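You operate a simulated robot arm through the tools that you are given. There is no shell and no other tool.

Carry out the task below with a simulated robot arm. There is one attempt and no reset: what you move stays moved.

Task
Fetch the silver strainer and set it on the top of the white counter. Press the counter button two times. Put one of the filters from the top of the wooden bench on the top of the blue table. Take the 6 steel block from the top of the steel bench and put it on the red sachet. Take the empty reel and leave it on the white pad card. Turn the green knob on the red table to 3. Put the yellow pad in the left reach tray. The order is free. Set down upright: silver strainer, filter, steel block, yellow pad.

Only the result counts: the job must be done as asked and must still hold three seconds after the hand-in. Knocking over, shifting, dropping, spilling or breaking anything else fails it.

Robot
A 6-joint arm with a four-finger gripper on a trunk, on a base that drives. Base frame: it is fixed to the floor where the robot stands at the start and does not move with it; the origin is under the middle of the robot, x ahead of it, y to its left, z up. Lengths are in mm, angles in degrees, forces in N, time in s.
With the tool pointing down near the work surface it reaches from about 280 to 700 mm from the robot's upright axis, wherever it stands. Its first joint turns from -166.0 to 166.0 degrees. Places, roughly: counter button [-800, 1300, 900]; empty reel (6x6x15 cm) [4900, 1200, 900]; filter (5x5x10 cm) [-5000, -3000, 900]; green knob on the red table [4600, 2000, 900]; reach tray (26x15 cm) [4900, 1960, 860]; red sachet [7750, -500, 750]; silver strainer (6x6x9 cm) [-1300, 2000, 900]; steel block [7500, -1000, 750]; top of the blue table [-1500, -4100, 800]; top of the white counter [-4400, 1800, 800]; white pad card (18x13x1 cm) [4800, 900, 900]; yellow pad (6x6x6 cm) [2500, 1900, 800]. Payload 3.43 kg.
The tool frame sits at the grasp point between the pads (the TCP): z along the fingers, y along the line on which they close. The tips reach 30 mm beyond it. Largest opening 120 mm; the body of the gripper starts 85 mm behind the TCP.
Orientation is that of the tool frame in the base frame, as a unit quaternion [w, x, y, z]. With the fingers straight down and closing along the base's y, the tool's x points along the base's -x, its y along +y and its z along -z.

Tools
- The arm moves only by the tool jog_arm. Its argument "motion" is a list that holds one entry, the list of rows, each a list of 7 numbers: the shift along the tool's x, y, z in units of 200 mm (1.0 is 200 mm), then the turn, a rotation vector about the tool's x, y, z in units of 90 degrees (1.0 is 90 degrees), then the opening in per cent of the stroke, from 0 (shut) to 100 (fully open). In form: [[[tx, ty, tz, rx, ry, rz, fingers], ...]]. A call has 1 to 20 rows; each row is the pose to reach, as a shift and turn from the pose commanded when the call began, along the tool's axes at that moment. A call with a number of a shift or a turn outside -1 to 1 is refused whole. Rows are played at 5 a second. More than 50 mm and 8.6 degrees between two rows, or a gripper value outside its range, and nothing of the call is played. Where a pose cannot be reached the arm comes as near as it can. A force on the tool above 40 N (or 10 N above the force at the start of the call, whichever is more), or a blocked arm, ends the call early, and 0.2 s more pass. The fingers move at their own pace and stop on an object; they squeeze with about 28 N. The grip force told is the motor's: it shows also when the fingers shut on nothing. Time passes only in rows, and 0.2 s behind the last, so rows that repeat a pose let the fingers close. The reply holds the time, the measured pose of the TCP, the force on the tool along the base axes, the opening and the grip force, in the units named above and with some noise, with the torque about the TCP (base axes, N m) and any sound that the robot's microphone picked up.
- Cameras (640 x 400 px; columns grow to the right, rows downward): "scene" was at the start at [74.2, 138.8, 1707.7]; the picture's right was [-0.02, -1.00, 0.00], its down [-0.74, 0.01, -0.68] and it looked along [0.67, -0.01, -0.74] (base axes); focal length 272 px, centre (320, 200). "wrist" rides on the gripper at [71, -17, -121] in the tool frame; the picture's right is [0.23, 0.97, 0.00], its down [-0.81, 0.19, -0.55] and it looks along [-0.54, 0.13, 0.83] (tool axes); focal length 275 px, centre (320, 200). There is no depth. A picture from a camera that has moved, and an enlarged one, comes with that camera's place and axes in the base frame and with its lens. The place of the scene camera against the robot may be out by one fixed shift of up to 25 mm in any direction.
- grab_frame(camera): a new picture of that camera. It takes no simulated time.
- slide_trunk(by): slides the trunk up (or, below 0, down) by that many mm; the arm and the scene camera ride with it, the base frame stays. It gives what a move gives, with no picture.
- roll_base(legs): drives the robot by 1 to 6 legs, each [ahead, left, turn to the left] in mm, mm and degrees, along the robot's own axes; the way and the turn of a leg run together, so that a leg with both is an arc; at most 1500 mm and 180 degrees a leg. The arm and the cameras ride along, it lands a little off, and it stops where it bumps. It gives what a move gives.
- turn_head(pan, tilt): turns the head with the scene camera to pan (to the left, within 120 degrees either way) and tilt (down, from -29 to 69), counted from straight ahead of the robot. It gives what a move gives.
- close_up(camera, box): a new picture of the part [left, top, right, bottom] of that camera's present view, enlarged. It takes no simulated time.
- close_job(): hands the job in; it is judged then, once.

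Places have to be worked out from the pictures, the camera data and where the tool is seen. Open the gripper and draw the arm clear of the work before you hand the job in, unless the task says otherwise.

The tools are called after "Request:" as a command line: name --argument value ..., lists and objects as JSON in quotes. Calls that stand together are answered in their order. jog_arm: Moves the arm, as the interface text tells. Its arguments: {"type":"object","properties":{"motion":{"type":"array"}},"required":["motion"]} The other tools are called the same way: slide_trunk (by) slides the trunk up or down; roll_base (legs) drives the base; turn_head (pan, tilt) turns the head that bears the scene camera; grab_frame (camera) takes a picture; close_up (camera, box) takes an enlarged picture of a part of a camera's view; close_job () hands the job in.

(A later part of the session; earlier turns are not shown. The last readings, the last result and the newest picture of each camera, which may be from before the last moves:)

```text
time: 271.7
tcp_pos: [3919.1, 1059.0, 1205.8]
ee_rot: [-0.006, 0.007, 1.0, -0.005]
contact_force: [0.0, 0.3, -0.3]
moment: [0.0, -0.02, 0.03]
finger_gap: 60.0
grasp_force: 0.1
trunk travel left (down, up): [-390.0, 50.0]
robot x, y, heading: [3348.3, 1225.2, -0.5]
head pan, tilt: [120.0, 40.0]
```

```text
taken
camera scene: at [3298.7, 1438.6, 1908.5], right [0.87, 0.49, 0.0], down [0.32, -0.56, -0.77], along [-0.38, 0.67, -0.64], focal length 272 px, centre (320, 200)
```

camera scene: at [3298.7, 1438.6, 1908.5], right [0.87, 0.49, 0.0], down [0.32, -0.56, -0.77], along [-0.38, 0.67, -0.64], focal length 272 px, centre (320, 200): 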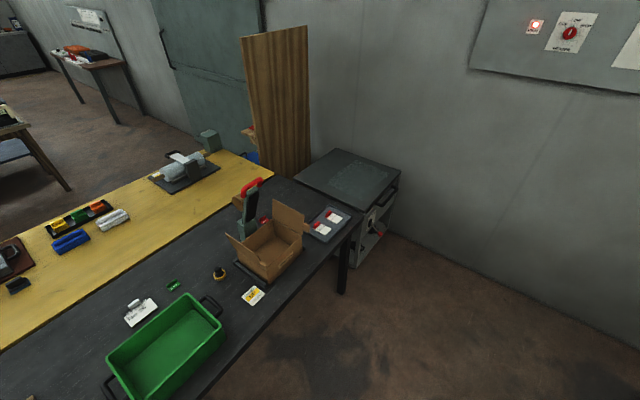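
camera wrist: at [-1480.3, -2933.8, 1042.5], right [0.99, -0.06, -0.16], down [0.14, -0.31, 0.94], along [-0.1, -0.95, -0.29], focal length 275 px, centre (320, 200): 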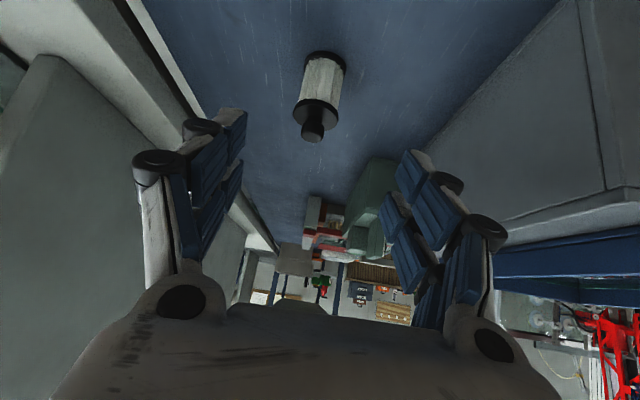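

The black tray (left, ≈[4971, 1978]) and yellow tray (right) are the reach trays; reel ≈[4939, 1189], pad card ≈[4885, 897], green knob ≈[4617, 2021]. The small yellow item at pixel (220,273) matches the yellow pad [2500, 1900]; I zoom on it.

Request:
close_up --camera "scene" --box '[172, 240, 300, 320]'

Request:
close_up --camera "scene" --box '[204, 260, 236, 280]'

```text
5.00 times, centred on (236, 280) of scene
camera zoom: at [3298.7, 1438.6, 1908.5], right [0.87, 0.49, 0.0], down [0.32, -0.56, -0.77], along [-0.38, 0.67, -0.64], focal length 1362 px, centre (740, -200)
```

zoom: 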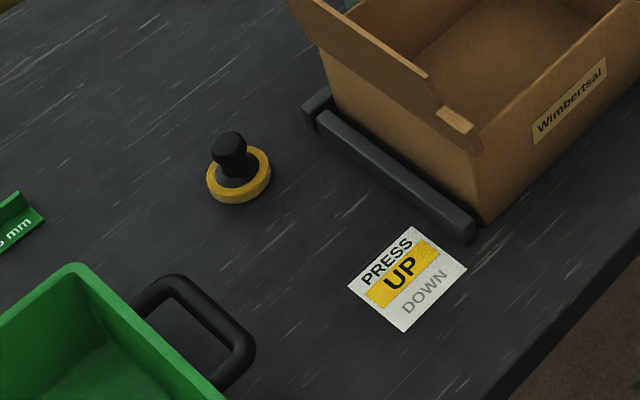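

```text
16.00 times, centred on (220, 270) of scene
camera zoom: at [3298.7, 1438.6, 1908.5], right [0.87, 0.49, 0.0], down [0.32, -0.56, -0.77], along [-0.38, 0.67, -0.64], focal length 4358 px, centre (1920, -920)
```

zoom: 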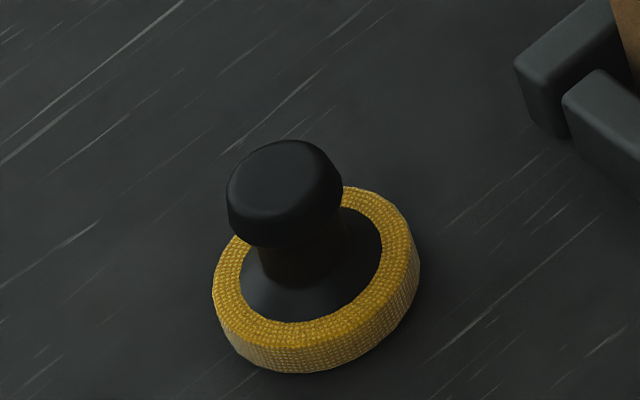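

The yellow pad is a yellow disc with a black knob at ≈[2506, 1872]; the press lever (z up to ~1270 near [2637, 2050]) must be avoided. I turn around and come in from y≈1700 so the arm passes well clear of the lever.

Request:
roll_base --legs '[[0, 0, 180], [-55, -470, 0]]'

Request:
turn_head --pan 0 --tilt 40

Request:
grab_frame --camera "scene"

Request:
grab_frame --camera "wrist"

```text
time: 281.9
tcp_pos: [2822.2, 1853.2, 1204.9]
ee_rot: [-0.005, 1.0, -0.003, 0.007]
contact_force: [0.8, 0.5, 0.4]
moment: [-0.02, -0.03, -0.03]
finger_gap: 60.0
grasp_force: 0.0
trunk travel left (down, up): [-390.0, 50.0]
robot x, y, heading: [3398.6, 1693.7, -180.1]
head pan, tilt: [120.0, 40.0]
```

```text
time: 283.9
tcp_pos: [2821.5, 1852.4, 1205.5]
ee_rot: [-0.005, 1.0, -0.002, 0.006]
contact_force: [-0.1, 0.0, -0.2]
moment: [0.05, 0.0, -0.04]
finger_gap: 60.1
grasp_force: 0.0
trunk travel left (down, up): [-390.0, 50.0]
robot x, y, heading: [3399.8, 1697.3, -180.0]
head pan, tilt: [0.0, 40.0]
```

```text
taken
camera scene: at [3348.1, 1553.9, 1908.5], right [0.0, 1.0, 0.0], down [0.64, 0.0, -0.77], along [-0.77, 0.0, -0.64], focal length 272 px, centre (320, 200)
```

scene: 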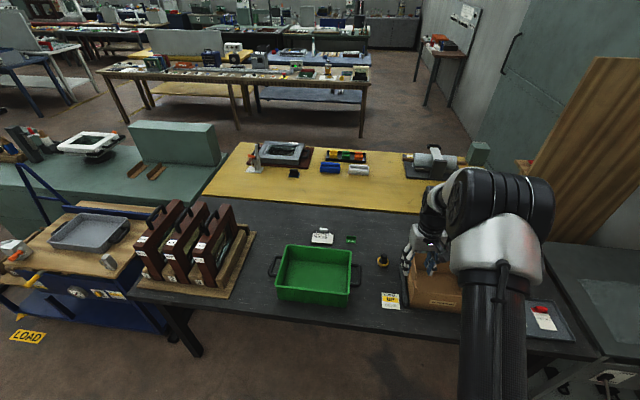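

```text
taken
camera wrist: at [2889.8, 1867.9, 1327.7], right [0.23, -0.97, -0.01], down [-0.82, -0.19, 0.54], along [-0.53, -0.12, -0.84], focal length 275 px, centre (320, 200)
```

wrist: 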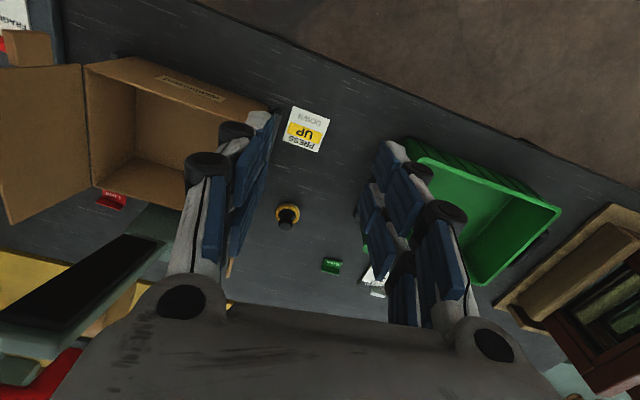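

The pad is between the fingers' line of view at ≈[2510, 1862]. I drive ahead 230 mm and then look straight down on it.

Request:
roll_base --legs '[[230, 0, 0]]'

Request:
slide_trunk --by -150

Request:
grab_frame --camera "scene"

Request:
grab_frame --camera "wrist"

```text
time: 285.6
tcp_pos: [2594.2, 1853.1, 1206.5]
ee_rot: [-0.004, 1.0, -0.002, 0.006]
contact_force: [-0.7, -0.3, 0.2]
moment: [0.0, 0.02, -0.05]
finger_gap: 60.0
grasp_force: 0.1
trunk travel left (down, up): [-390.0, 50.0]
robot x, y, heading: [3170.9, 1699.4, 180.3]
head pan, tilt: [0.0, 40.0]
```

```text
time: 287.3
tcp_pos: [2594.5, 1852.6, 1055.9]
ee_rot: [-0.006, 1.0, -0.002, 0.006]
contact_force: [0.2, -0.2, 0.1]
moment: [-0.05, -0.03, -0.01]
finger_gap: 59.9
grasp_force: 0.1
trunk travel left (down, up): [-240.0, 200.0]
robot x, y, heading: [3170.0, 1692.4, 179.8]
head pan, tilt: [0.0, 40.0]
```

```text
taken
camera scene: at [3121.1, 1554.1, 1758.7], right [0.0, 1.0, 0.0], down [0.64, 0.0, -0.77], along [-0.77, 0.0, -0.64], focal length 272 px, centre (320, 200)
```

scene: 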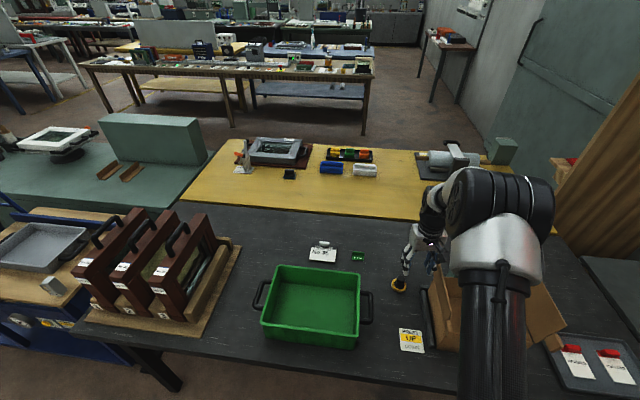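

```text
taken
camera wrist: at [2663.0, 1868.4, 1178.0], right [0.22, -0.97, -0.01], down [-0.82, -0.19, 0.54], along [-0.53, -0.12, -0.84], focal length 275 px, centre (320, 200)
```

wrist: 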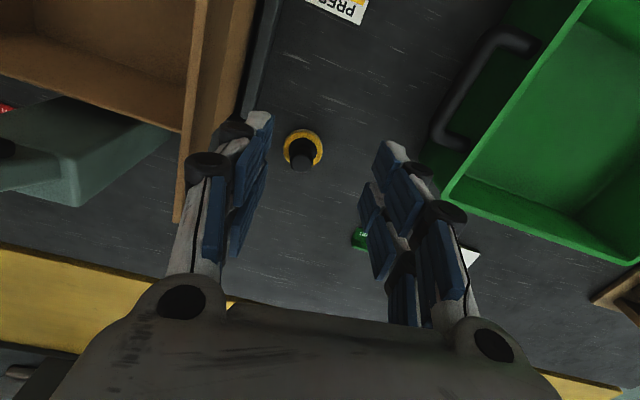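

Request:
close_up --camera "wrist" --box '[240, 100, 368, 180]'

Request:
close_up --camera "scene" --box '[356, 230, 452, 290]'

```text
5.00 times, centred on (304, 140) of wrist
camera zoom: at [2663.0, 1868.4, 1178.0], right [0.22, -0.97, -0.01], down [-0.82, -0.19, 0.54], along [-0.53, -0.12, -0.84], focal length 1376 px, centre (400, 500)
```

zoom: 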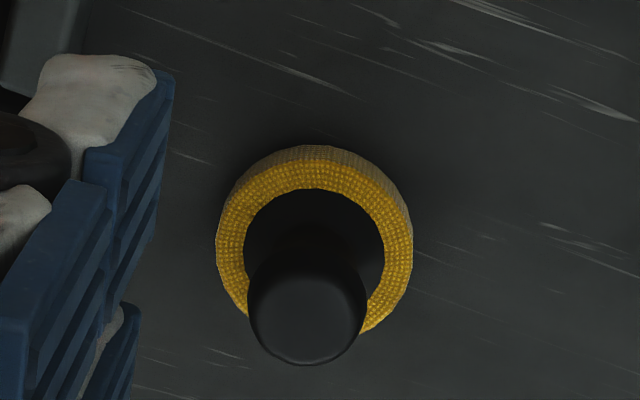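

```text
6.67 times, centred on (404, 260) of scene
camera zoom: at [3121.1, 1554.1, 1758.7], right [0.0, 1.0, 0.0], down [0.64, 0.0, -0.77], along [-0.77, 0.0, -0.64], focal length 1816 px, centre (-240, -200)
```

zoom: 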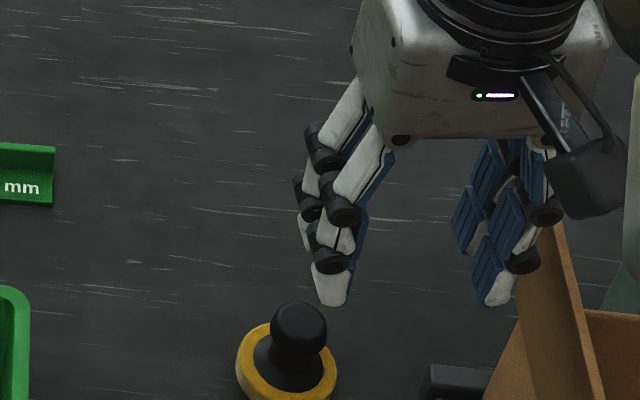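

Using the wrist camera (most consistent with the TCP): pad centre ≈ [2499, 1858], disc top z≈784, knob ~33 mm wide. I move over it and descend to z≈900 for another look.

Request:
jog_arm --motion '[[[-0.16, -0.009, 0.1, 0, 0, 0, 55], [-0.32, -0.018, 0.2, 0, 0, 0, 55], [-0.478, -0.027, 0.3, 0, 0, 0, 55], [-0.48, -0.027, 0.5, 0, 0, 0, 55], [-0.485, -0.027, 0.65, 0, 0, 0, 55], [-0.487, -0.027, 0.775, 0, 0, 0, 55], [-0.487, -0.027, 0.775, 0, 0, 0, 55]]]'

Request:
grab_frame --camera "wrist"

Request:
close_up --camera "wrist" --box '[220, 60, 412, 180]'

Request:
close_up --camera "scene" --box '[346, 220, 474, 300]'

```text
time: 288.9
tcp_pos: [2505.4, 1858.7, 902.8]
ee_rot: [-0.005, 1.0, -0.001, 0.006]
contact_force: [0.0, -0.3, 0.0]
moment: [0.01, 0.0, -0.01]
finger_gap: 65.7
grasp_force: 0.0
out of reach, approached as far as the arm can: row 6, 7
trunk travel left (down, up): [-240.0, 200.0]
robot x, y, heading: [3174.3, 1694.5, 179.9]
head pan, tilt: [0.0, 40.0]
```

```text
taken
camera wrist: at [2573.7, 1873.7, 1023.0], right [0.22, -0.97, -0.01], down [-0.82, -0.19, 0.54], along [-0.53, -0.12, -0.84], focal length 275 px, centre (320, 200)
```

wrist: 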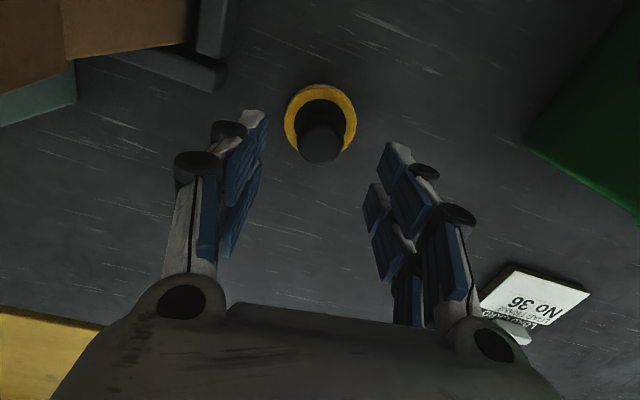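

```text
3.33 times, centred on (316, 120) of wrist
camera zoom: at [2573.7, 1873.7, 1023.0], right [0.22, -0.97, -0.01], down [-0.82, -0.19, 0.54], along [-0.53, -0.12, -0.84], focal length 918 px, centre (333, 467)
```

zoom: 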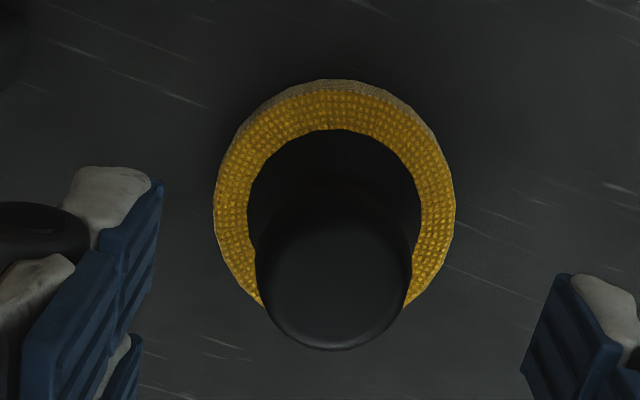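

```text
5.00 times, centred on (410, 260) of scene
camera zoom: at [3120.7, 1554.2, 1758.6], right [0.0, 1.0, 0.0], down [0.64, 0.0, -0.77], along [-0.77, 0.0, -0.64], focal length 1362 px, centre (-130, -100)
```

zoom: 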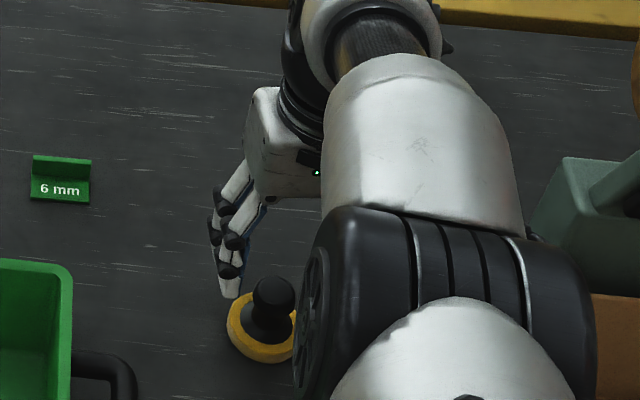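

The gripper is right above the pad ([2506, 1859], disc top z≈793). The arm is near its reach limit, so I lower with the trunk instead.

Request:
slide_trunk --by -62

Request:
grab_frame --camera "wrist"

Request:
close_up --camera "scene" --box '[346, 220, 474, 300]'

```text
time: 289.9
tcp_pos: [2505.5, 1858.4, 839.3]
ee_rot: [-0.005, 1.0, -0.003, 0.005]
contact_force: [-0.6, 0.1, 0.9]
moment: [0.01, -0.01, -0.01]
finger_gap: 66.1
grasp_force: 0.2
trunk travel left (down, up): [-178.0, 262.0]
robot x, y, heading: [3170.7, 1692.5, 180.4]
head pan, tilt: [0.0, 40.0]
```

```text
taken
camera wrist: at [2573.9, 1873.7, 961.6], right [0.22, -0.97, -0.01], down [-0.82, -0.19, 0.54], along [-0.53, -0.12, -0.84], focal length 275 px, centre (320, 200)
```

wrist: 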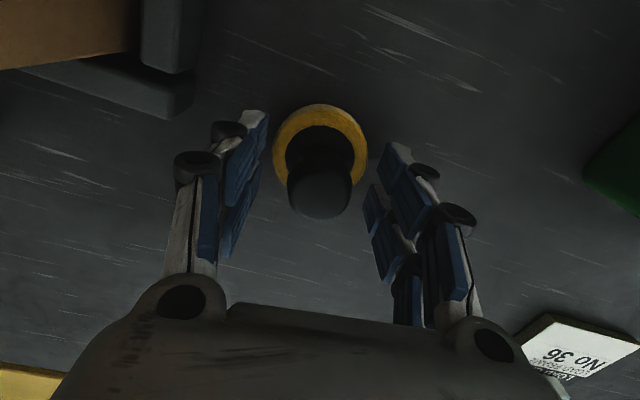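

```text
5.00 times, centred on (410, 260) of scene
camera zoom: at [3121.3, 1554.1, 1696.6], right [0.0, 1.0, 0.0], down [0.64, 0.0, -0.77], along [-0.77, 0.0, -0.64], focal length 1362 px, centre (-130, -100)
```

zoom: 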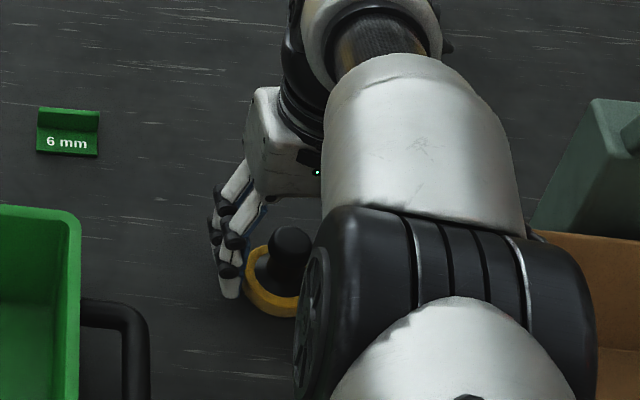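

Tips are ~14 mm above the yellow disc (top ≈ 796), knob top ≈ 841. I lower 9 mm more and close on the knob.

Request:
slide_trunk --by -9

Request:
jog_arm --motion '[[[0, 0, 0, 0, 0, 0, 30], [0, 0, 0, 0, 0, 0, 15], [0, 0, 0, 0, 0, 0, 5], [0, 0, 0, 0, 0, 0, 5], [0, 0, 0, 0, 0, 0, 5]]]'

Request:
grab_frame --camera "wrist"

```text
time: 290.5
tcp_pos: [2506.3, 1857.9, 829.2]
ee_rot: [-0.004, 1.0, -0.003, 0.006]
contact_force: [-0.8, -1.0, 0.2]
moment: [0.02, -0.03, -0.01]
finger_gap: 65.9
grasp_force: 0.1
trunk travel left (down, up): [-169.0, 271.0]
robot x, y, heading: [3174.3, 1692.3, 179.9]
head pan, tilt: [0.0, 40.0]
```

```text
time: 291.7
tcp_pos: [2505.5, 1858.4, 830.6]
ee_rot: [-0.004, 1.0, -0.002, 0.006]
contact_force: [-1.6, 0.6, 2.3]
moment: [0.01, 0.0, 0.01]
finger_gap: 54.2
grasp_force: 27.9
trunk travel left (down, up): [-169.0, 271.0]
robot x, y, heading: [3170.9, 1691.6, 180.2]
head pan, tilt: [0.0, 40.0]
```

```text
taken
camera wrist: at [2573.9, 1873.7, 952.4], right [0.22, -0.97, -0.01], down [-0.82, -0.19, 0.54], along [-0.53, -0.12, -0.84], focal length 275 px, centre (320, 200)
```

wrist: 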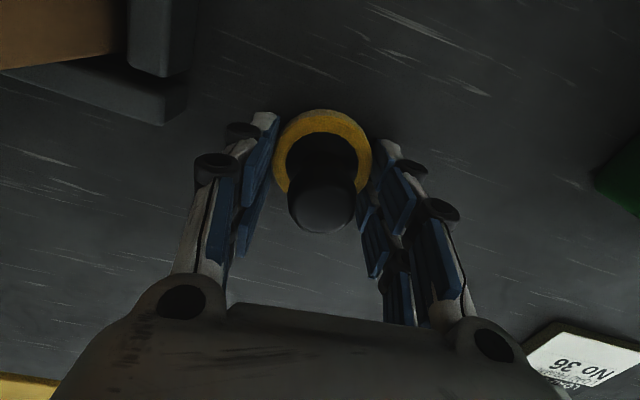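

The fingers stopped at 54 mm – they caught the yellow disc, so it stands a bit higher than estimated. I'd rather hold the knob: reopen, raise 18 mm, and close again.

Request:
jog_arm --motion '[[[0, 0, 0, 0, 0, 0, 50], [0, 0, 0, 0, 0, 0, 56], [0, 0, 0, 0, 0, 0, 56]]]'

Request:
slide_trunk --by 18

Request:
jog_arm --motion '[[[0, 0, 0, 0, 0, 0, 30], [0, 0, 0, 0, 0, 0, 15], [0, 0, 0, 0, 0, 0, 5], [0, 0, 0, 0, 0, 0, 5], [0, 0, 0, 0, 0, 0, 5]]]'

Request:
grab_frame --camera "wrist"

```text
time: 292.5
tcp_pos: [2505.5, 1858.4, 828.7]
ee_rot: [-0.005, 1.0, -0.003, 0.006]
contact_force: [1.0, 0.2, -0.1]
moment: [-0.01, 0.02, 0.01]
finger_gap: 67.3
grasp_force: 0.2
trunk travel left (down, up): [-169.0, 271.0]
robot x, y, heading: [3172.7, 1693.8, 180.1]
head pan, tilt: [0.0, 40.0]
```

```text
time: 293.2
tcp_pos: [2505.2, 1859.3, 848.0]
ee_rot: [-0.004, 1.0, -0.002, 0.006]
contact_force: [1.5, 0.3, -0.7]
moment: [0.01, 0.06, -0.04]
finger_gap: 67.1
grasp_force: 0.1
trunk travel left (down, up): [-187.0, 253.0]
robot x, y, heading: [3173.5, 1694.4, 179.8]
head pan, tilt: [0.0, 40.0]
```

```text
time: 294.4
tcp_pos: [2505.9, 1858.2, 849.4]
ee_rot: [-0.005, 1.0, -0.002, 0.005]
contact_force: [0.4, -0.2, -0.1]
moment: [0.0, -0.02, 0.02]
finger_gap: 26.2
grasp_force: 28.2
trunk travel left (down, up): [-187.0, 253.0]
robot x, y, heading: [3170.7, 1690.5, 179.8]
head pan, tilt: [0.0, 40.0]
```

```text
taken
camera wrist: at [2573.8, 1873.6, 970.2], right [0.22, -0.97, -0.01], down [-0.82, -0.19, 0.54], along [-0.53, -0.12, -0.84], focal length 275 px, centre (320, 200)
```

wrist: 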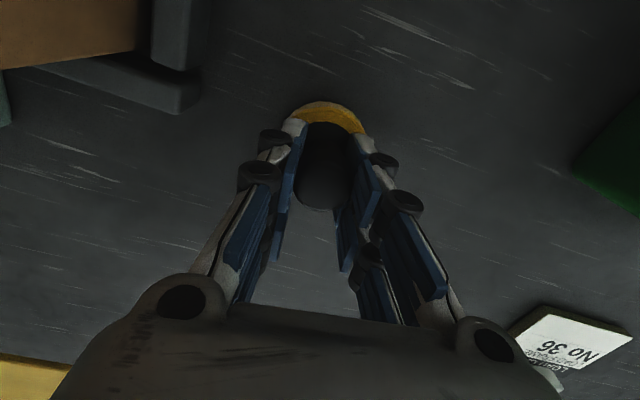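

Knob gripped at 26 mm. I lift with the trunk and back away from the black table.

Request:
slide_trunk --by 230

Request:
grab_frame --camera "wrist"

Request:
roll_base --legs '[[-250, 0, 0]]'

Request:
grab_frame --camera "scene"

```text
time: 296.8
tcp_pos: [2506.3, 1859.0, 1078.4]
ee_rot: [-0.004, 1.0, -0.004, 0.006]
contact_force: [-0.9, 0.2, -0.2]
moment: [0.0, 0.02, 0.03]
finger_gap: 25.8
grasp_force: 28.0
trunk travel left (down, up): [-417.0, 23.0]
robot x, y, heading: [3169.6, 1694.8, 179.9]
head pan, tilt: [0.0, 40.0]
```

```text
taken
camera wrist: at [2573.8, 1873.7, 1199.9], right [0.22, -0.97, 0.0], down [-0.82, -0.19, 0.54], along [-0.53, -0.12, -0.84], focal length 275 px, centre (320, 200)
```

wrist: 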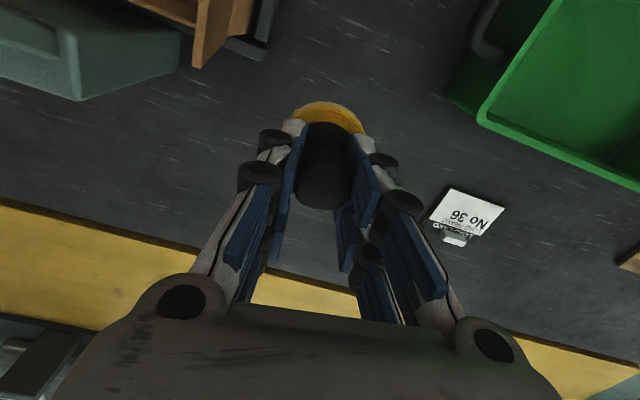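

```text
time: 298.6
tcp_pos: [2754.7, 1858.5, 1078.2]
ee_rot: [-0.004, 1.0, -0.003, 0.007]
contact_force: [1.2, 0.5, -0.3]
moment: [-0.01, 0.02, -0.01]
finger_gap: 26.1
grasp_force: 27.9
trunk travel left (down, up): [-417.0, 23.0]
robot x, y, heading: [3421.5, 1696.1, 180.1]
head pan, tilt: [0.0, 40.0]
```

```text
taken
camera scene: at [3370.5, 1553.9, 1935.6], right [0.0, 1.0, 0.0], down [0.64, 0.0, -0.77], along [-0.77, 0.0, -0.64], focal length 272 px, centre (320, 200)
```

scene: 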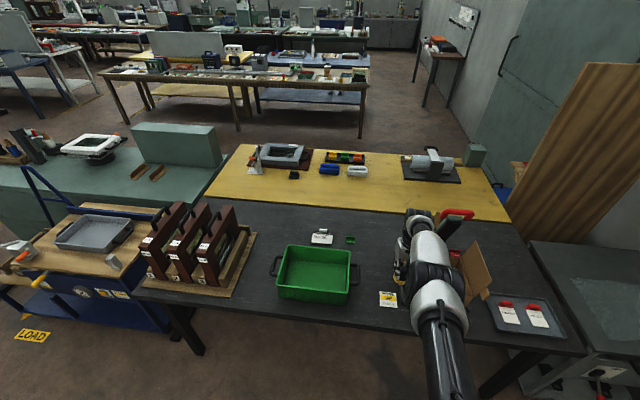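

Pad is in hand. I retract the arm a bit, turn left (away from the press lever) to face the red table, and approach it.

Request:
jog_arm --motion '[[[0.2, 0, 0, 0, 0, 0, 5], [0.4, 0, 0, 0, 0, 0, 5], [0.6, 0, 0, 0, 0, 0, 5], [0.75, 0, 0, 0, 0, 0, 5]]]'

Request:
roll_base --legs '[[0, 0, 180], [500, 200, 0]]'

Request:
turn_head --pan 0 --tilt 40

Request:
grab_frame --camera "scene"

Request:
grab_frame --camera "wrist"

```text
time: 299.6
tcp_pos: [2905.8, 1858.6, 1081.9]
ee_rot: [-0.005, 1.0, -0.001, 0.006]
contact_force: [0.4, 0.1, -0.4]
moment: [0.01, 0.02, 0.01]
finger_gap: 25.7
grasp_force: 28.1
trunk travel left (down, up): [-417.0, 23.0]
robot x, y, heading: [3416.4, 1690.7, 179.7]
head pan, tilt: [0.0, 40.0]
```

```text
time: 310.1
tcp_pos: [4438.5, 1742.4, 1079.9]
ee_rot: [-0.006, -0.002, 1.0, -0.005]
contact_force: [-0.5, 0.7, -0.1]
moment: [-0.02, 0.03, -0.02]
finger_gap: 25.2
grasp_force: 28.3
trunk travel left (down, up): [-417.0, 23.0]
robot x, y, heading: [3922.5, 1899.6, 0.5]
head pan, tilt: [0.0, 40.0]
```

```text
time: 310.7
tcp_pos: [4439.2, 1741.7, 1080.6]
ee_rot: [-0.007, -0.002, 1.0, -0.004]
contact_force: [0.9, -0.4, -0.2]
moment: [0.01, -0.01, -0.02]
finger_gap: 25.4
grasp_force: 28.7
trunk travel left (down, up): [-417.0, 23.0]
robot x, y, heading: [3923.3, 1899.8, 0.9]
head pan, tilt: [0.0, 40.0]
```

```text
taken
camera scene: at [4000.5, 2040.7, 1935.5], right [0.01, -1.0, 0.0], down [-0.64, -0.01, -0.77], along [0.77, 0.01, -0.64], focal length 272 px, centre (320, 200)
```

scene: 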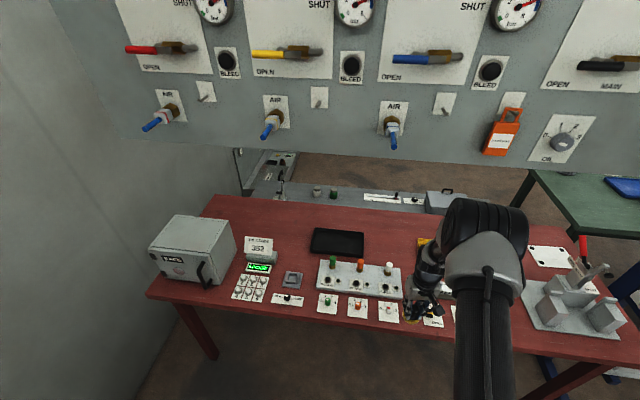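

```text
taken
camera wrist: at [4366.9, 1725.4, 1202.3], right [-0.24, 0.97, -0.01], down [0.82, 0.2, 0.54], along [0.53, 0.12, -0.84], focal length 275 px, centre (320, 200)
```

wrist: 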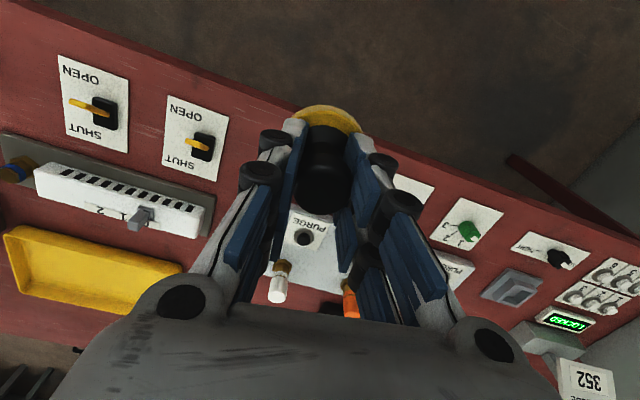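

Black tray centre ≈ [4950, 1964], table front edge x≈4549. I drive to about [4263, 2050] so the tray is within reach.

Request:
roll_base --legs '[[340, 150, 0]]'

Request:
turn_head --pan 0 --tilt 50

Request:
grab_frame --camera "scene"

Request:
grab_frame --camera "wrist"

```text
time: 313.1
tcp_pos: [4762.8, 1892.2, 1079.1]
ee_rot: [-0.008, -0.002, 1.0, -0.001]
contact_force: [0.4, 0.4, -0.5]
moment: [-0.02, 0.02, 0.0]
finger_gap: 25.4
grasp_force: 28.2
trunk travel left (down, up): [-417.0, 23.0]
robot x, y, heading: [4259.6, 2055.3, 0.7]
head pan, tilt: [0.0, 40.0]
```

```text
time: 313.8
tcp_pos: [4761.9, 1894.7, 1079.7]
ee_rot: [-0.009, 0.0, 1.0, -0.001]
contact_force: [0.0, -0.3, -2.0]
moment: [-0.03, -0.02, 0.05]
finger_gap: 25.2
grasp_force: 28.3
trunk travel left (down, up): [-417.0, 23.0]
robot x, y, heading: [4258.3, 2054.5, 0.6]
head pan, tilt: [0.0, 50.0]
```

```text
taken
camera scene: at [4317.3, 2191.3, 1921.9], right [0.01, -1.0, 0.0], down [-0.76, -0.01, -0.65], along [0.65, 0.01, -0.76], focal length 272 px, centre (320, 200)
```

scene: 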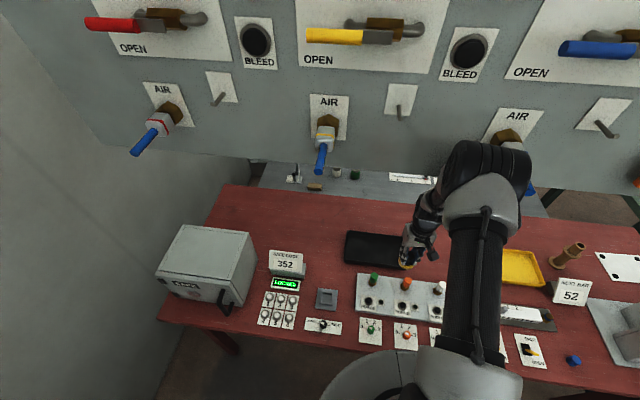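

```text
taken
camera wrist: at [4690.8, 1877.2, 1201.1], right [-0.23, 0.97, 0.0], down [0.82, 0.19, 0.54], along [0.52, 0.13, -0.84], focal length 275 px, centre (320, 200)
```

wrist: 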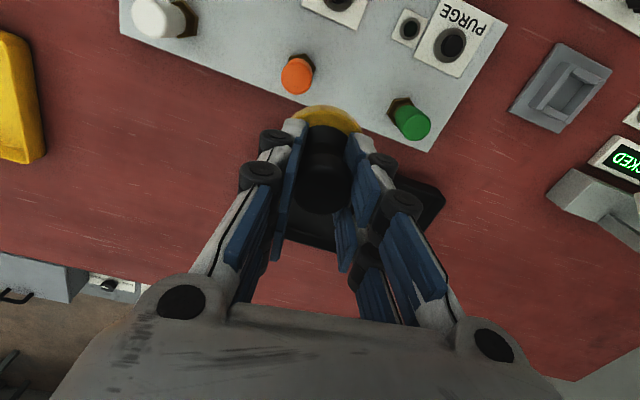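

The pad is now over the purge block; note the overhead gauge panel (bottom ≈ z 1600, x≈4650), so I won't drive further. I extend the arm forward over the tray.

Request:
jog_arm --motion '[[[-0.21, 0.09, 0, 0, 0, 0, 5], [-0.42, 0.18, 0, 0, 0, 0, 5], [-0.63, 0.27, 0, 0, 0, 0, 5], [-0.84, 0.355, 0, 0, 0, 0, 5], [-0.84, 0.355, 0, 0, 0, 0, 5]]]'

Request:
grab_frame --camera "wrist"

Request:
grab_frame --camera "scene"

```text
time: 314.7
tcp_pos: [4867.0, 1953.1, 1050.4]
ee_rot: [-0.038, 0.007, 0.999, 0.001]
contact_force: [-0.2, 0.8, -1.0]
moment: [-0.04, 0.01, 0.02]
finger_gap: 25.3
grasp_force: 27.6
trunk travel left (down, up): [-417.0, 23.0]
robot x, y, heading: [4253.1, 2054.6, 0.3]
head pan, tilt: [0.0, 50.0]
stopped in row 4: the force on the tool passed its limit at 62 N (the readings are from after the stop); the commanded pose is now the measured one
```

```text
taken
camera wrist: at [4803.0, 1936.8, 1176.5], right [-0.22, 0.98, 0.02], down [0.85, 0.18, 0.49], along [0.47, 0.12, -0.87], focal length 275 px, centre (320, 200)
```

wrist: 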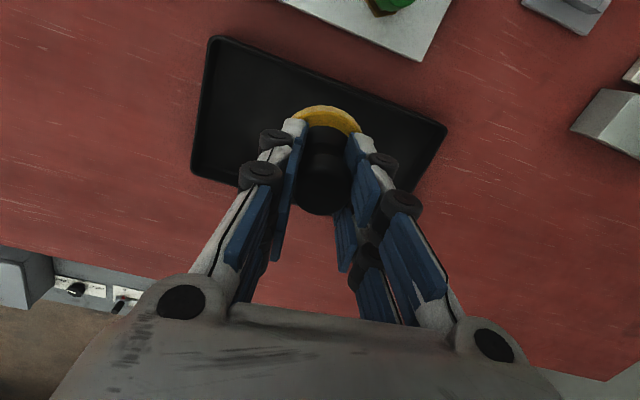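

```text
taken
camera scene: at [4305.0, 2199.8, 1920.5], right [0.01, -1.0, 0.0], down [-0.76, -0.01, -0.65], along [0.65, 0.0, -0.76], focal length 272 px, centre (320, 200)
```

scene: 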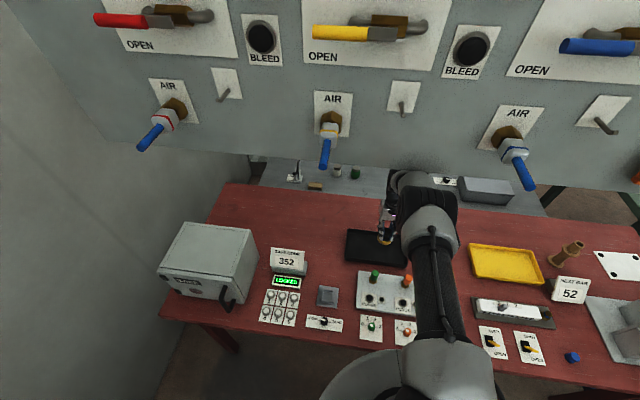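

The call stopped on a 62 N force: the elbow evidently touched the overhead panel and nudged the base back. I retract a little, straighten the tool (4° tilt), then lower the trunk so the elbow passes under the panel.

Request:
jog_arm --motion '[[[0.1, 0, 0, 0, 0, 0, 5], [0.2, 0, 0, 0, -0.025, 0, 5], [0.25, 0, 0, 0, -0.0484, 0, 5], [0.25, 0, 0, 0, -0.0484, 0, 5]]]'

Request:
grab_frame --camera "scene"

Request:
grab_frame --camera "wrist"

```text
time: 315.9
tcp_pos: [4801.7, 1961.7, 1031.5]
ee_rot: [-0.024, 0.003, 1.0, 0.004]
contact_force: [-0.5, 0.0, -0.5]
moment: [0.01, 0.0, -0.01]
finger_gap: 25.1
grasp_force: 28.3
trunk travel left (down, up): [-417.0, 23.0]
robot x, y, heading: [4257.2, 2054.3, 0.6]
head pan, tilt: [0.0, 50.0]
stopped in row 4: the arm was blocked; the commanded pose is now the measured one
```

```text
taken
camera scene: at [4315.4, 2199.2, 1923.3], right [0.01, -1.0, 0.0], down [-0.76, -0.01, -0.65], along [0.65, 0.0, -0.76], focal length 272 px, centre (320, 200)
```

scene: 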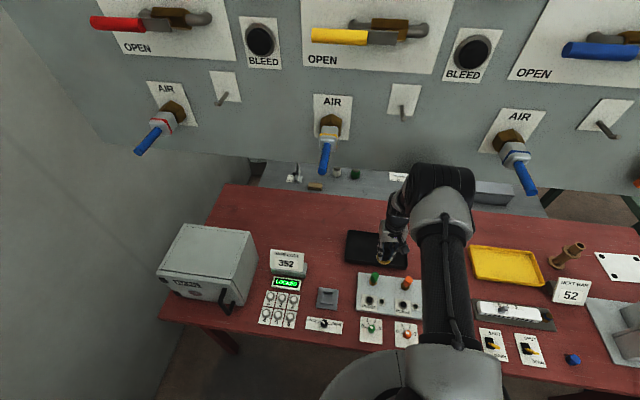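

```text
taken
camera wrist: at [4734.7, 1943.9, 1156.5], right [-0.22, 0.97, 0.02], down [0.84, 0.18, 0.51], along [0.5, 0.13, -0.86], focal length 275 px, centre (320, 200)
```

wrist: 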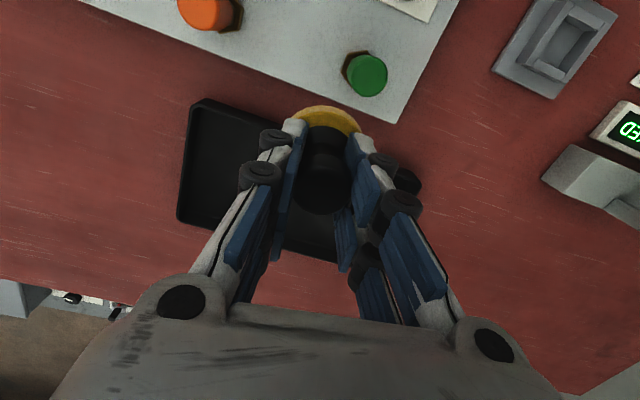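

The arm is still blocked: folding back pushes the elbow up against the panel's underside. I lower the trunk 60 mm to free it (pad stays ~30 mm behind the taps and above the block).

Request:
slide_trunk --by -60

Request:
grab_frame --camera "scene"

Request:
grab_frame --camera "wrist"

```text
time: 316.9
tcp_pos: [4811.1, 1956.5, 969.5]
ee_rot: [-0.024, 0.004, 1.0, 0.005]
contact_force: [0.2, 0.7, -1.1]
moment: [-0.05, 0.0, 0.02]
finger_gap: 25.4
grasp_force: 28.3
trunk travel left (down, up): [-357.0, 83.0]
robot x, y, heading: [4252.9, 2052.3, 0.6]
head pan, tilt: [0.0, 50.0]
```

```text
taken
camera scene: at [4326.3, 2194.4, 1861.4], right [0.01, -1.0, 0.0], down [-0.77, -0.01, -0.64], along [0.64, 0.01, -0.77], focal length 272 px, centre (320, 200)
```

scene: 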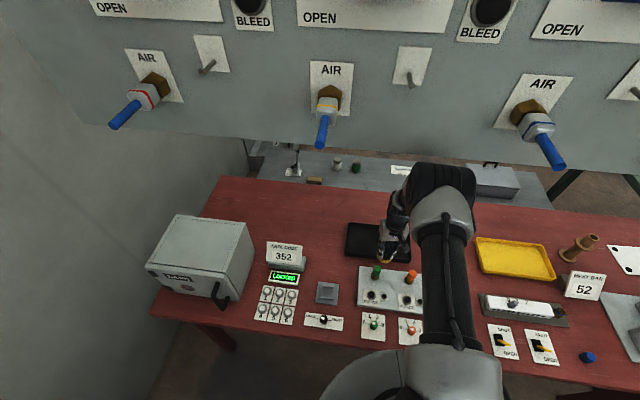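

```text
taken
camera wrist: at [4743.6, 1939.0, 1093.8], right [-0.22, 0.98, 0.02], down [0.84, 0.18, 0.52], along [0.5, 0.13, -0.86], focal length 275 px, centre (320, 200)
```

wrist: 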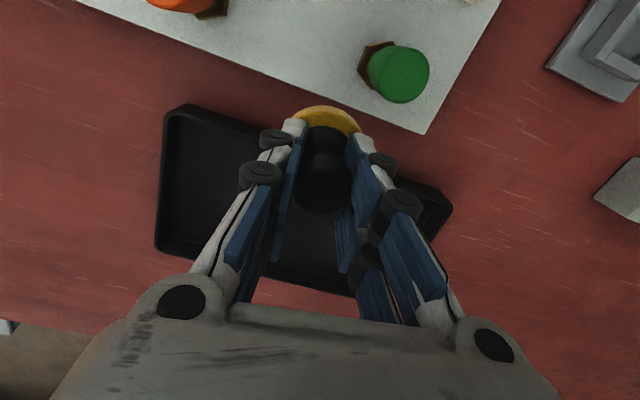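

Freed. I now correct the remaining tilt and move forward ~75 mm so the pad is over the tray centre.

Request:
jog_arm --motion '[[[-0.1, 0.005, 0, 0, -0.01, 0, 5], [-0.2, 0.01, 0, 0, -0.02, 0, 5], [-0.3, 0.015, 0, 0, -0.0306, 0, 5], [-0.37, 0.02, 0, 0, -0.0306, 0, 5], [-0.37, 0.02, 0, 0, -0.0306, 0, 5]]]'

Request:
grab_frame --camera "scene"

Request:
grab_frame --camera "wrist"

```text
time: 318.1
tcp_pos: [4884.0, 1960.0, 966.3]
ee_rot: [0.0, 0.006, 1.0, 0.006]
contact_force: [0.0, 0.9, -0.3]
moment: [-0.01, 0.02, -0.01]
finger_gap: 25.4
grasp_force: 28.3
trunk travel left (down, up): [-357.0, 83.0]
robot x, y, heading: [4253.9, 2051.6, 0.6]
head pan, tilt: [0.0, 50.0]
```

```text
taken
camera scene: at [4325.7, 2194.1, 1861.4], right [0.01, -1.0, 0.0], down [-0.77, -0.01, -0.64], along [0.64, 0.01, -0.77], focal length 272 px, centre (320, 200)
```

scene: 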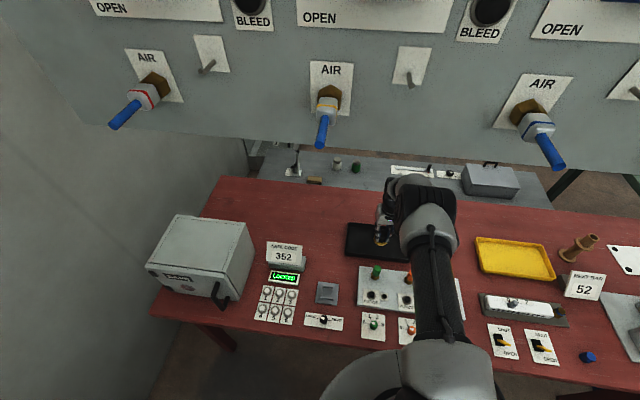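

```text
taken
camera wrist: at [4811.0, 1942.1, 1086.7], right [-0.22, 0.98, 0.01], down [0.81, 0.18, 0.55], along [0.54, 0.13, -0.83], focal length 275 px, centre (320, 200)
```

wrist: 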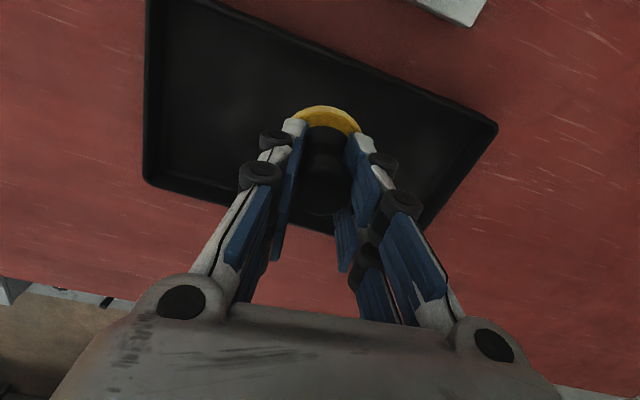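

The tool is vertical and over the tray. I nudge 14 mm further forward, then lower with the trunk.

Request:
jog_arm --motion '[[[-0.04, 0, 0, 0, 0, 0, 5], [-0.07, 0, 0, 0, 0, 0, 5], [-0.07, 0, 0, 0, 0, 0, 5]]]'

Request:
slide_trunk --by -45

Request:
grab_frame --camera "wrist"

```text
time: 318.9
tcp_pos: [4897.5, 1960.1, 966.5]
ee_rot: [0.001, 0.005, 1.0, 0.006]
contact_force: [-0.1, -0.7, -0.2]
moment: [-0.01, 0.03, -0.01]
finger_gap: 25.0
grasp_force: 27.9
trunk travel left (down, up): [-357.0, 83.0]
robot x, y, heading: [4256.4, 2052.6, 0.7]
head pan, tilt: [0.0, 50.0]
```

```text
time: 319.8
tcp_pos: [4898.4, 1959.4, 921.7]
ee_rot: [0.0, 0.006, 1.0, 0.006]
contact_force: [0.2, -0.8, -1.2]
moment: [-0.01, 0.0, -0.01]
finger_gap: 25.4
grasp_force: 28.0
trunk travel left (down, up): [-312.0, 128.0]
robot x, y, heading: [4255.9, 2053.1, 0.5]
head pan, tilt: [0.0, 50.0]
```

```text
taken
camera wrist: at [4825.0, 1942.0, 1041.9], right [-0.22, 0.98, 0.01], down [0.81, 0.18, 0.56], along [0.54, 0.13, -0.83], focal length 275 px, centre (320, 200)
```

wrist: 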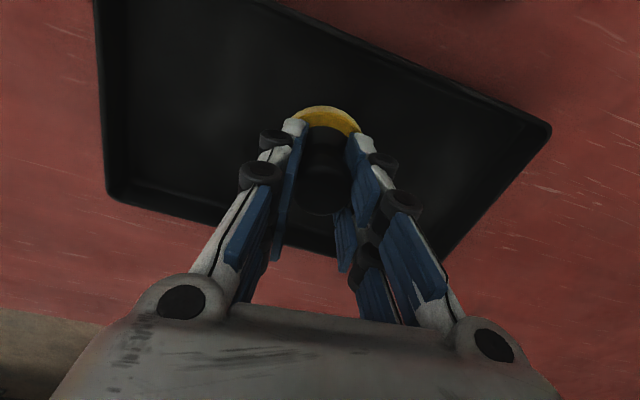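

Well inside the tray outline. I continue down in small steps until contact.

Request:
jog_arm --motion '[[[0, 0, 0.02, 0, 0, 0, 5], [0, 0, 0.035, 0, 0, 0, 5], [0, 0, 0.045, 0, 0, 0, 5], [0, 0, 0.055, 0, 0, 0, 5], [0, 0, 0.055, 0, 0, 0, 5]]]'

```text
time: 321.0
tcp_pos: [4897.6, 1958.6, 910.1]
ee_rot: [0.0, 0.005, 1.0, 0.006]
contact_force: [-0.1, 0.5, -0.4]
moment: [-0.01, -0.05, 0.01]
finger_gap: 25.3
grasp_force: 27.7
trunk travel left (down, up): [-312.0, 128.0]
robot x, y, heading: [4257.4, 2052.8, 0.4]
head pan, tilt: [0.0, 50.0]
```

Request:
jog_arm --motion '[[[0, 0, 0.012, 0, 0, 0, 5], [0, 0, 0.024, 0, 0, 0, 5], [0, 0, 0.036, 0, 0, 0, 5], [0, 0, 0.036, 0, 0, 0, 5]]]'

```text
time: 322.0
tcp_pos: [4897.6, 1960.8, 904.7]
ee_rot: [0.002, 0.005, 1.0, 0.006]
contact_force: [-3.2, 1.8, 16.6]
moment: [-0.19, 0.48, -0.04]
finger_gap: 24.8
grasp_force: 27.5
trunk travel left (down, up): [-312.0, 128.0]
robot x, y, heading: [4255.6, 2049.1, 0.6]
head pan, tilt: [0.0, 50.0]
```

Contact at 17 N, slightly on the near edge. I check the picture before releasing.

Request:
grab_frame --camera "wrist"

Request:
close_up --camera "scene" --box '[330, 190, 458, 270]'

```text
taken
camera wrist: at [4824.3, 1942.3, 1025.8], right [-0.22, 0.98, 0.01], down [0.81, 0.18, 0.56], along [0.54, 0.13, -0.83], focal length 275 px, centre (320, 200)
```

wrist: 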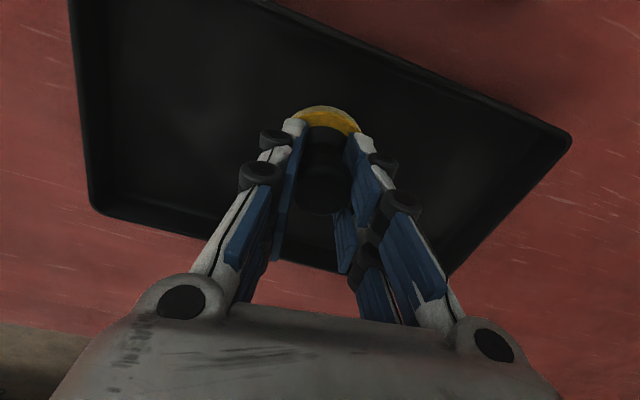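

```text
5.00 times, centred on (394, 230) of scene
camera zoom: at [4323.2, 2194.7, 1816.6], right [0.01, -1.0, 0.0], down [-0.77, -0.01, -0.64], along [0.64, 0.01, -0.77], focal length 1362 px, centre (-50, 50)
```

zoom: 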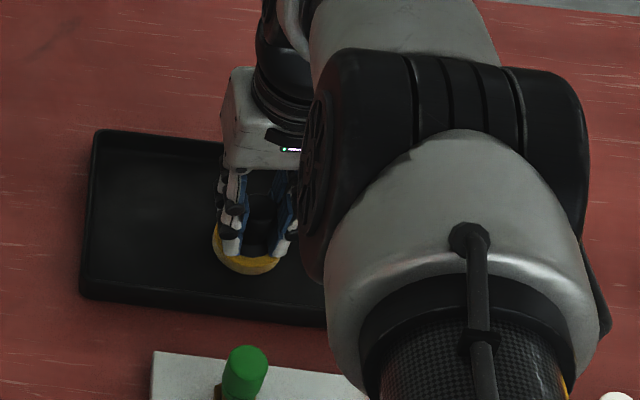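

The pad is in the tray. I relieve slightly, open the fingers and raise the trunk to lift clear.

Request:
jog_arm --motion '[[[0, 0, 0.03, 0, 0, 0, 5], [0, 0, 0.03, 0, 0, 0, 25], [0, 0, 0.028, 0, 0, 0, 40], [0, 0, 0.028, 0, 0, 0, 48], [0, 0, 0.028, 0, 0, 0, 48]]]'

Request:
slide_trunk --by 60

Request:
grab_frame --camera "wrist"

Request:
grab_frame --camera "scene"

```text
time: 323.2
tcp_pos: [4895.7, 1959.4, 895.7]
ee_rot: [-0.001, 0.005, 1.0, 0.006]
contact_force: [-0.7, 0.2, 11.6]
moment: [-0.04, 0.04, -0.05]
finger_gap: 61.8
grasp_force: 3.7
trunk travel left (down, up): [-312.0, 128.0]
robot x, y, heading: [4256.1, 2055.0, 0.4]
head pan, tilt: [0.0, 50.0]
```

```text
time: 324.2
tcp_pos: [4897.9, 1960.6, 957.4]
ee_rot: [-0.001, 0.005, 1.0, 0.006]
contact_force: [0.8, -0.7, -0.2]
moment: [-0.02, 0.01, -0.01]
finger_gap: 57.5
grasp_force: 0.2
trunk travel left (down, up): [-372.0, 68.0]
robot x, y, heading: [4252.5, 2052.2, 0.4]
head pan, tilt: [0.0, 50.0]
```

```text
taken
camera wrist: at [4824.9, 1942.4, 1077.6], right [-0.22, 0.98, 0.01], down [0.81, 0.18, 0.55], along [0.54, 0.13, -0.83], focal length 275 px, centre (320, 200)
```

wrist: 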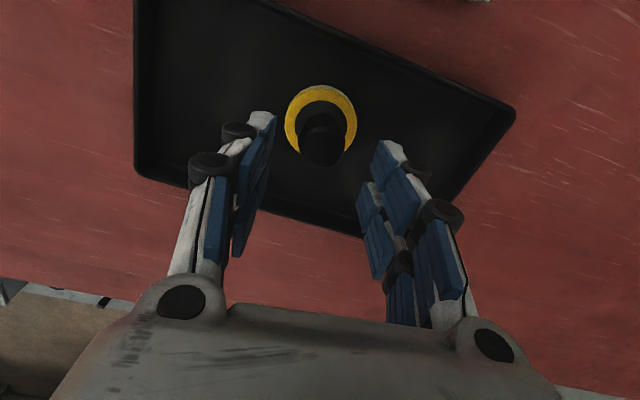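

```text
taken
camera scene: at [4326.0, 2194.1, 1876.3], right [0.01, -1.0, 0.0], down [-0.77, -0.01, -0.64], along [0.64, 0.01, -0.77], focal length 272 px, centre (320, 200)
```

scene: 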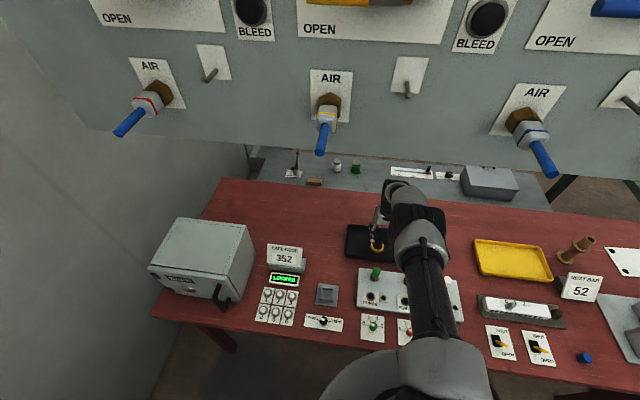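

The yellow pad stands in the black (left) tray. Tap tops are at z≈907, so with a small 20 mm lift I can back the base off with the hand passing safely above them.

Request:
slide_trunk --by 20

Request:
roll_base --legs '[[-230, 0, 0]]'

Request:
grab_frame --camera "wrist"

Request:
grab_frame --camera "scene"

Request:
close_up --camera "scene" --box '[300, 280, 428, 360]'

```text
time: 324.9
tcp_pos: [4898.7, 1959.8, 977.0]
ee_rot: [0.0, 0.005, 1.0, 0.006]
contact_force: [0.4, -0.2, 0.0]
moment: [0.02, 0.01, 0.03]
finger_gap: 57.3
grasp_force: 0.0
trunk travel left (down, up): [-392.0, 48.0]
robot x, y, heading: [4253.7, 2058.3, 0.4]
head pan, tilt: [0.0, 50.0]
```

```text
time: 326.6
tcp_pos: [4666.8, 1956.8, 977.9]
ee_rot: [-0.001, 0.007, 1.0, 0.007]
contact_force: [0.1, -1.1, 0.3]
moment: [0.01, -0.04, 0.01]
finger_gap: 57.6
grasp_force: 0.0
trunk travel left (down, up): [-392.0, 48.0]
robot x, y, heading: [4023.9, 2053.7, 0.3]
head pan, tilt: [0.0, 50.0]
```

```text
taken
camera wrist: at [4593.7, 1939.6, 1098.4], right [-0.22, 0.98, 0.01], down [0.81, 0.18, 0.56], along [0.54, 0.13, -0.83], focal length 275 px, centre (320, 200)
```

wrist: 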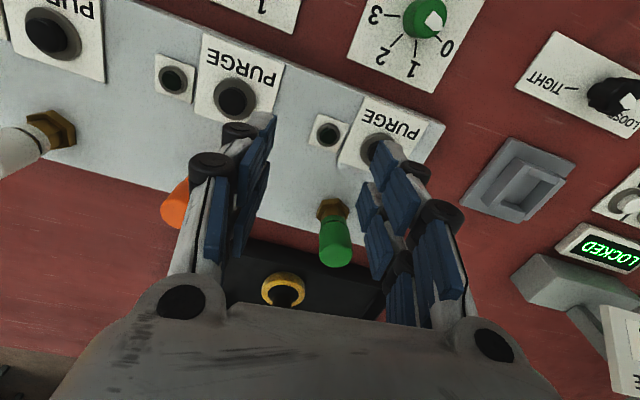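

```text
taken
camera scene: at [4094.4, 2192.2, 1896.4], right [0.01, -1.0, 0.0], down [-0.77, -0.01, -0.64], along [0.64, 0.0, -0.77], focal length 272 px, centre (320, 200)
```

scene: 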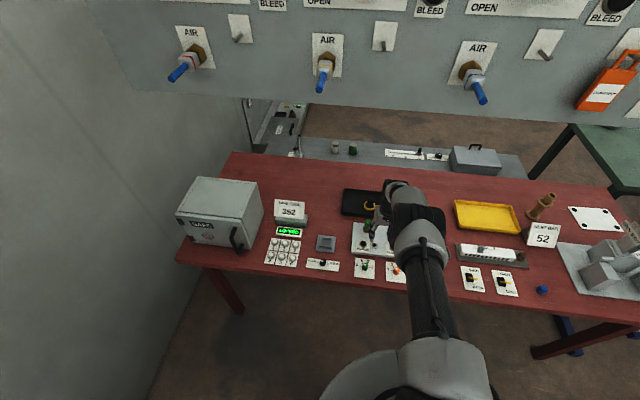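

```text
5.00 times, centred on (364, 320) of scene
camera zoom: at [4094.4, 2192.2, 1896.4], right [0.01, -1.0, 0.0], down [-0.77, -0.01, -0.64], along [0.64, 0.0, -0.77], focal length 1362 px, centre (100, -400)
```

zoom: 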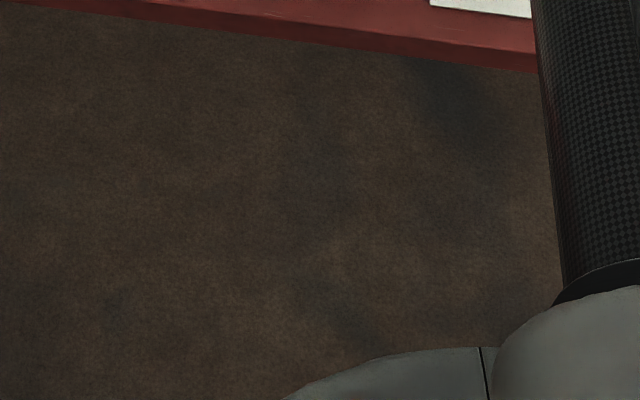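

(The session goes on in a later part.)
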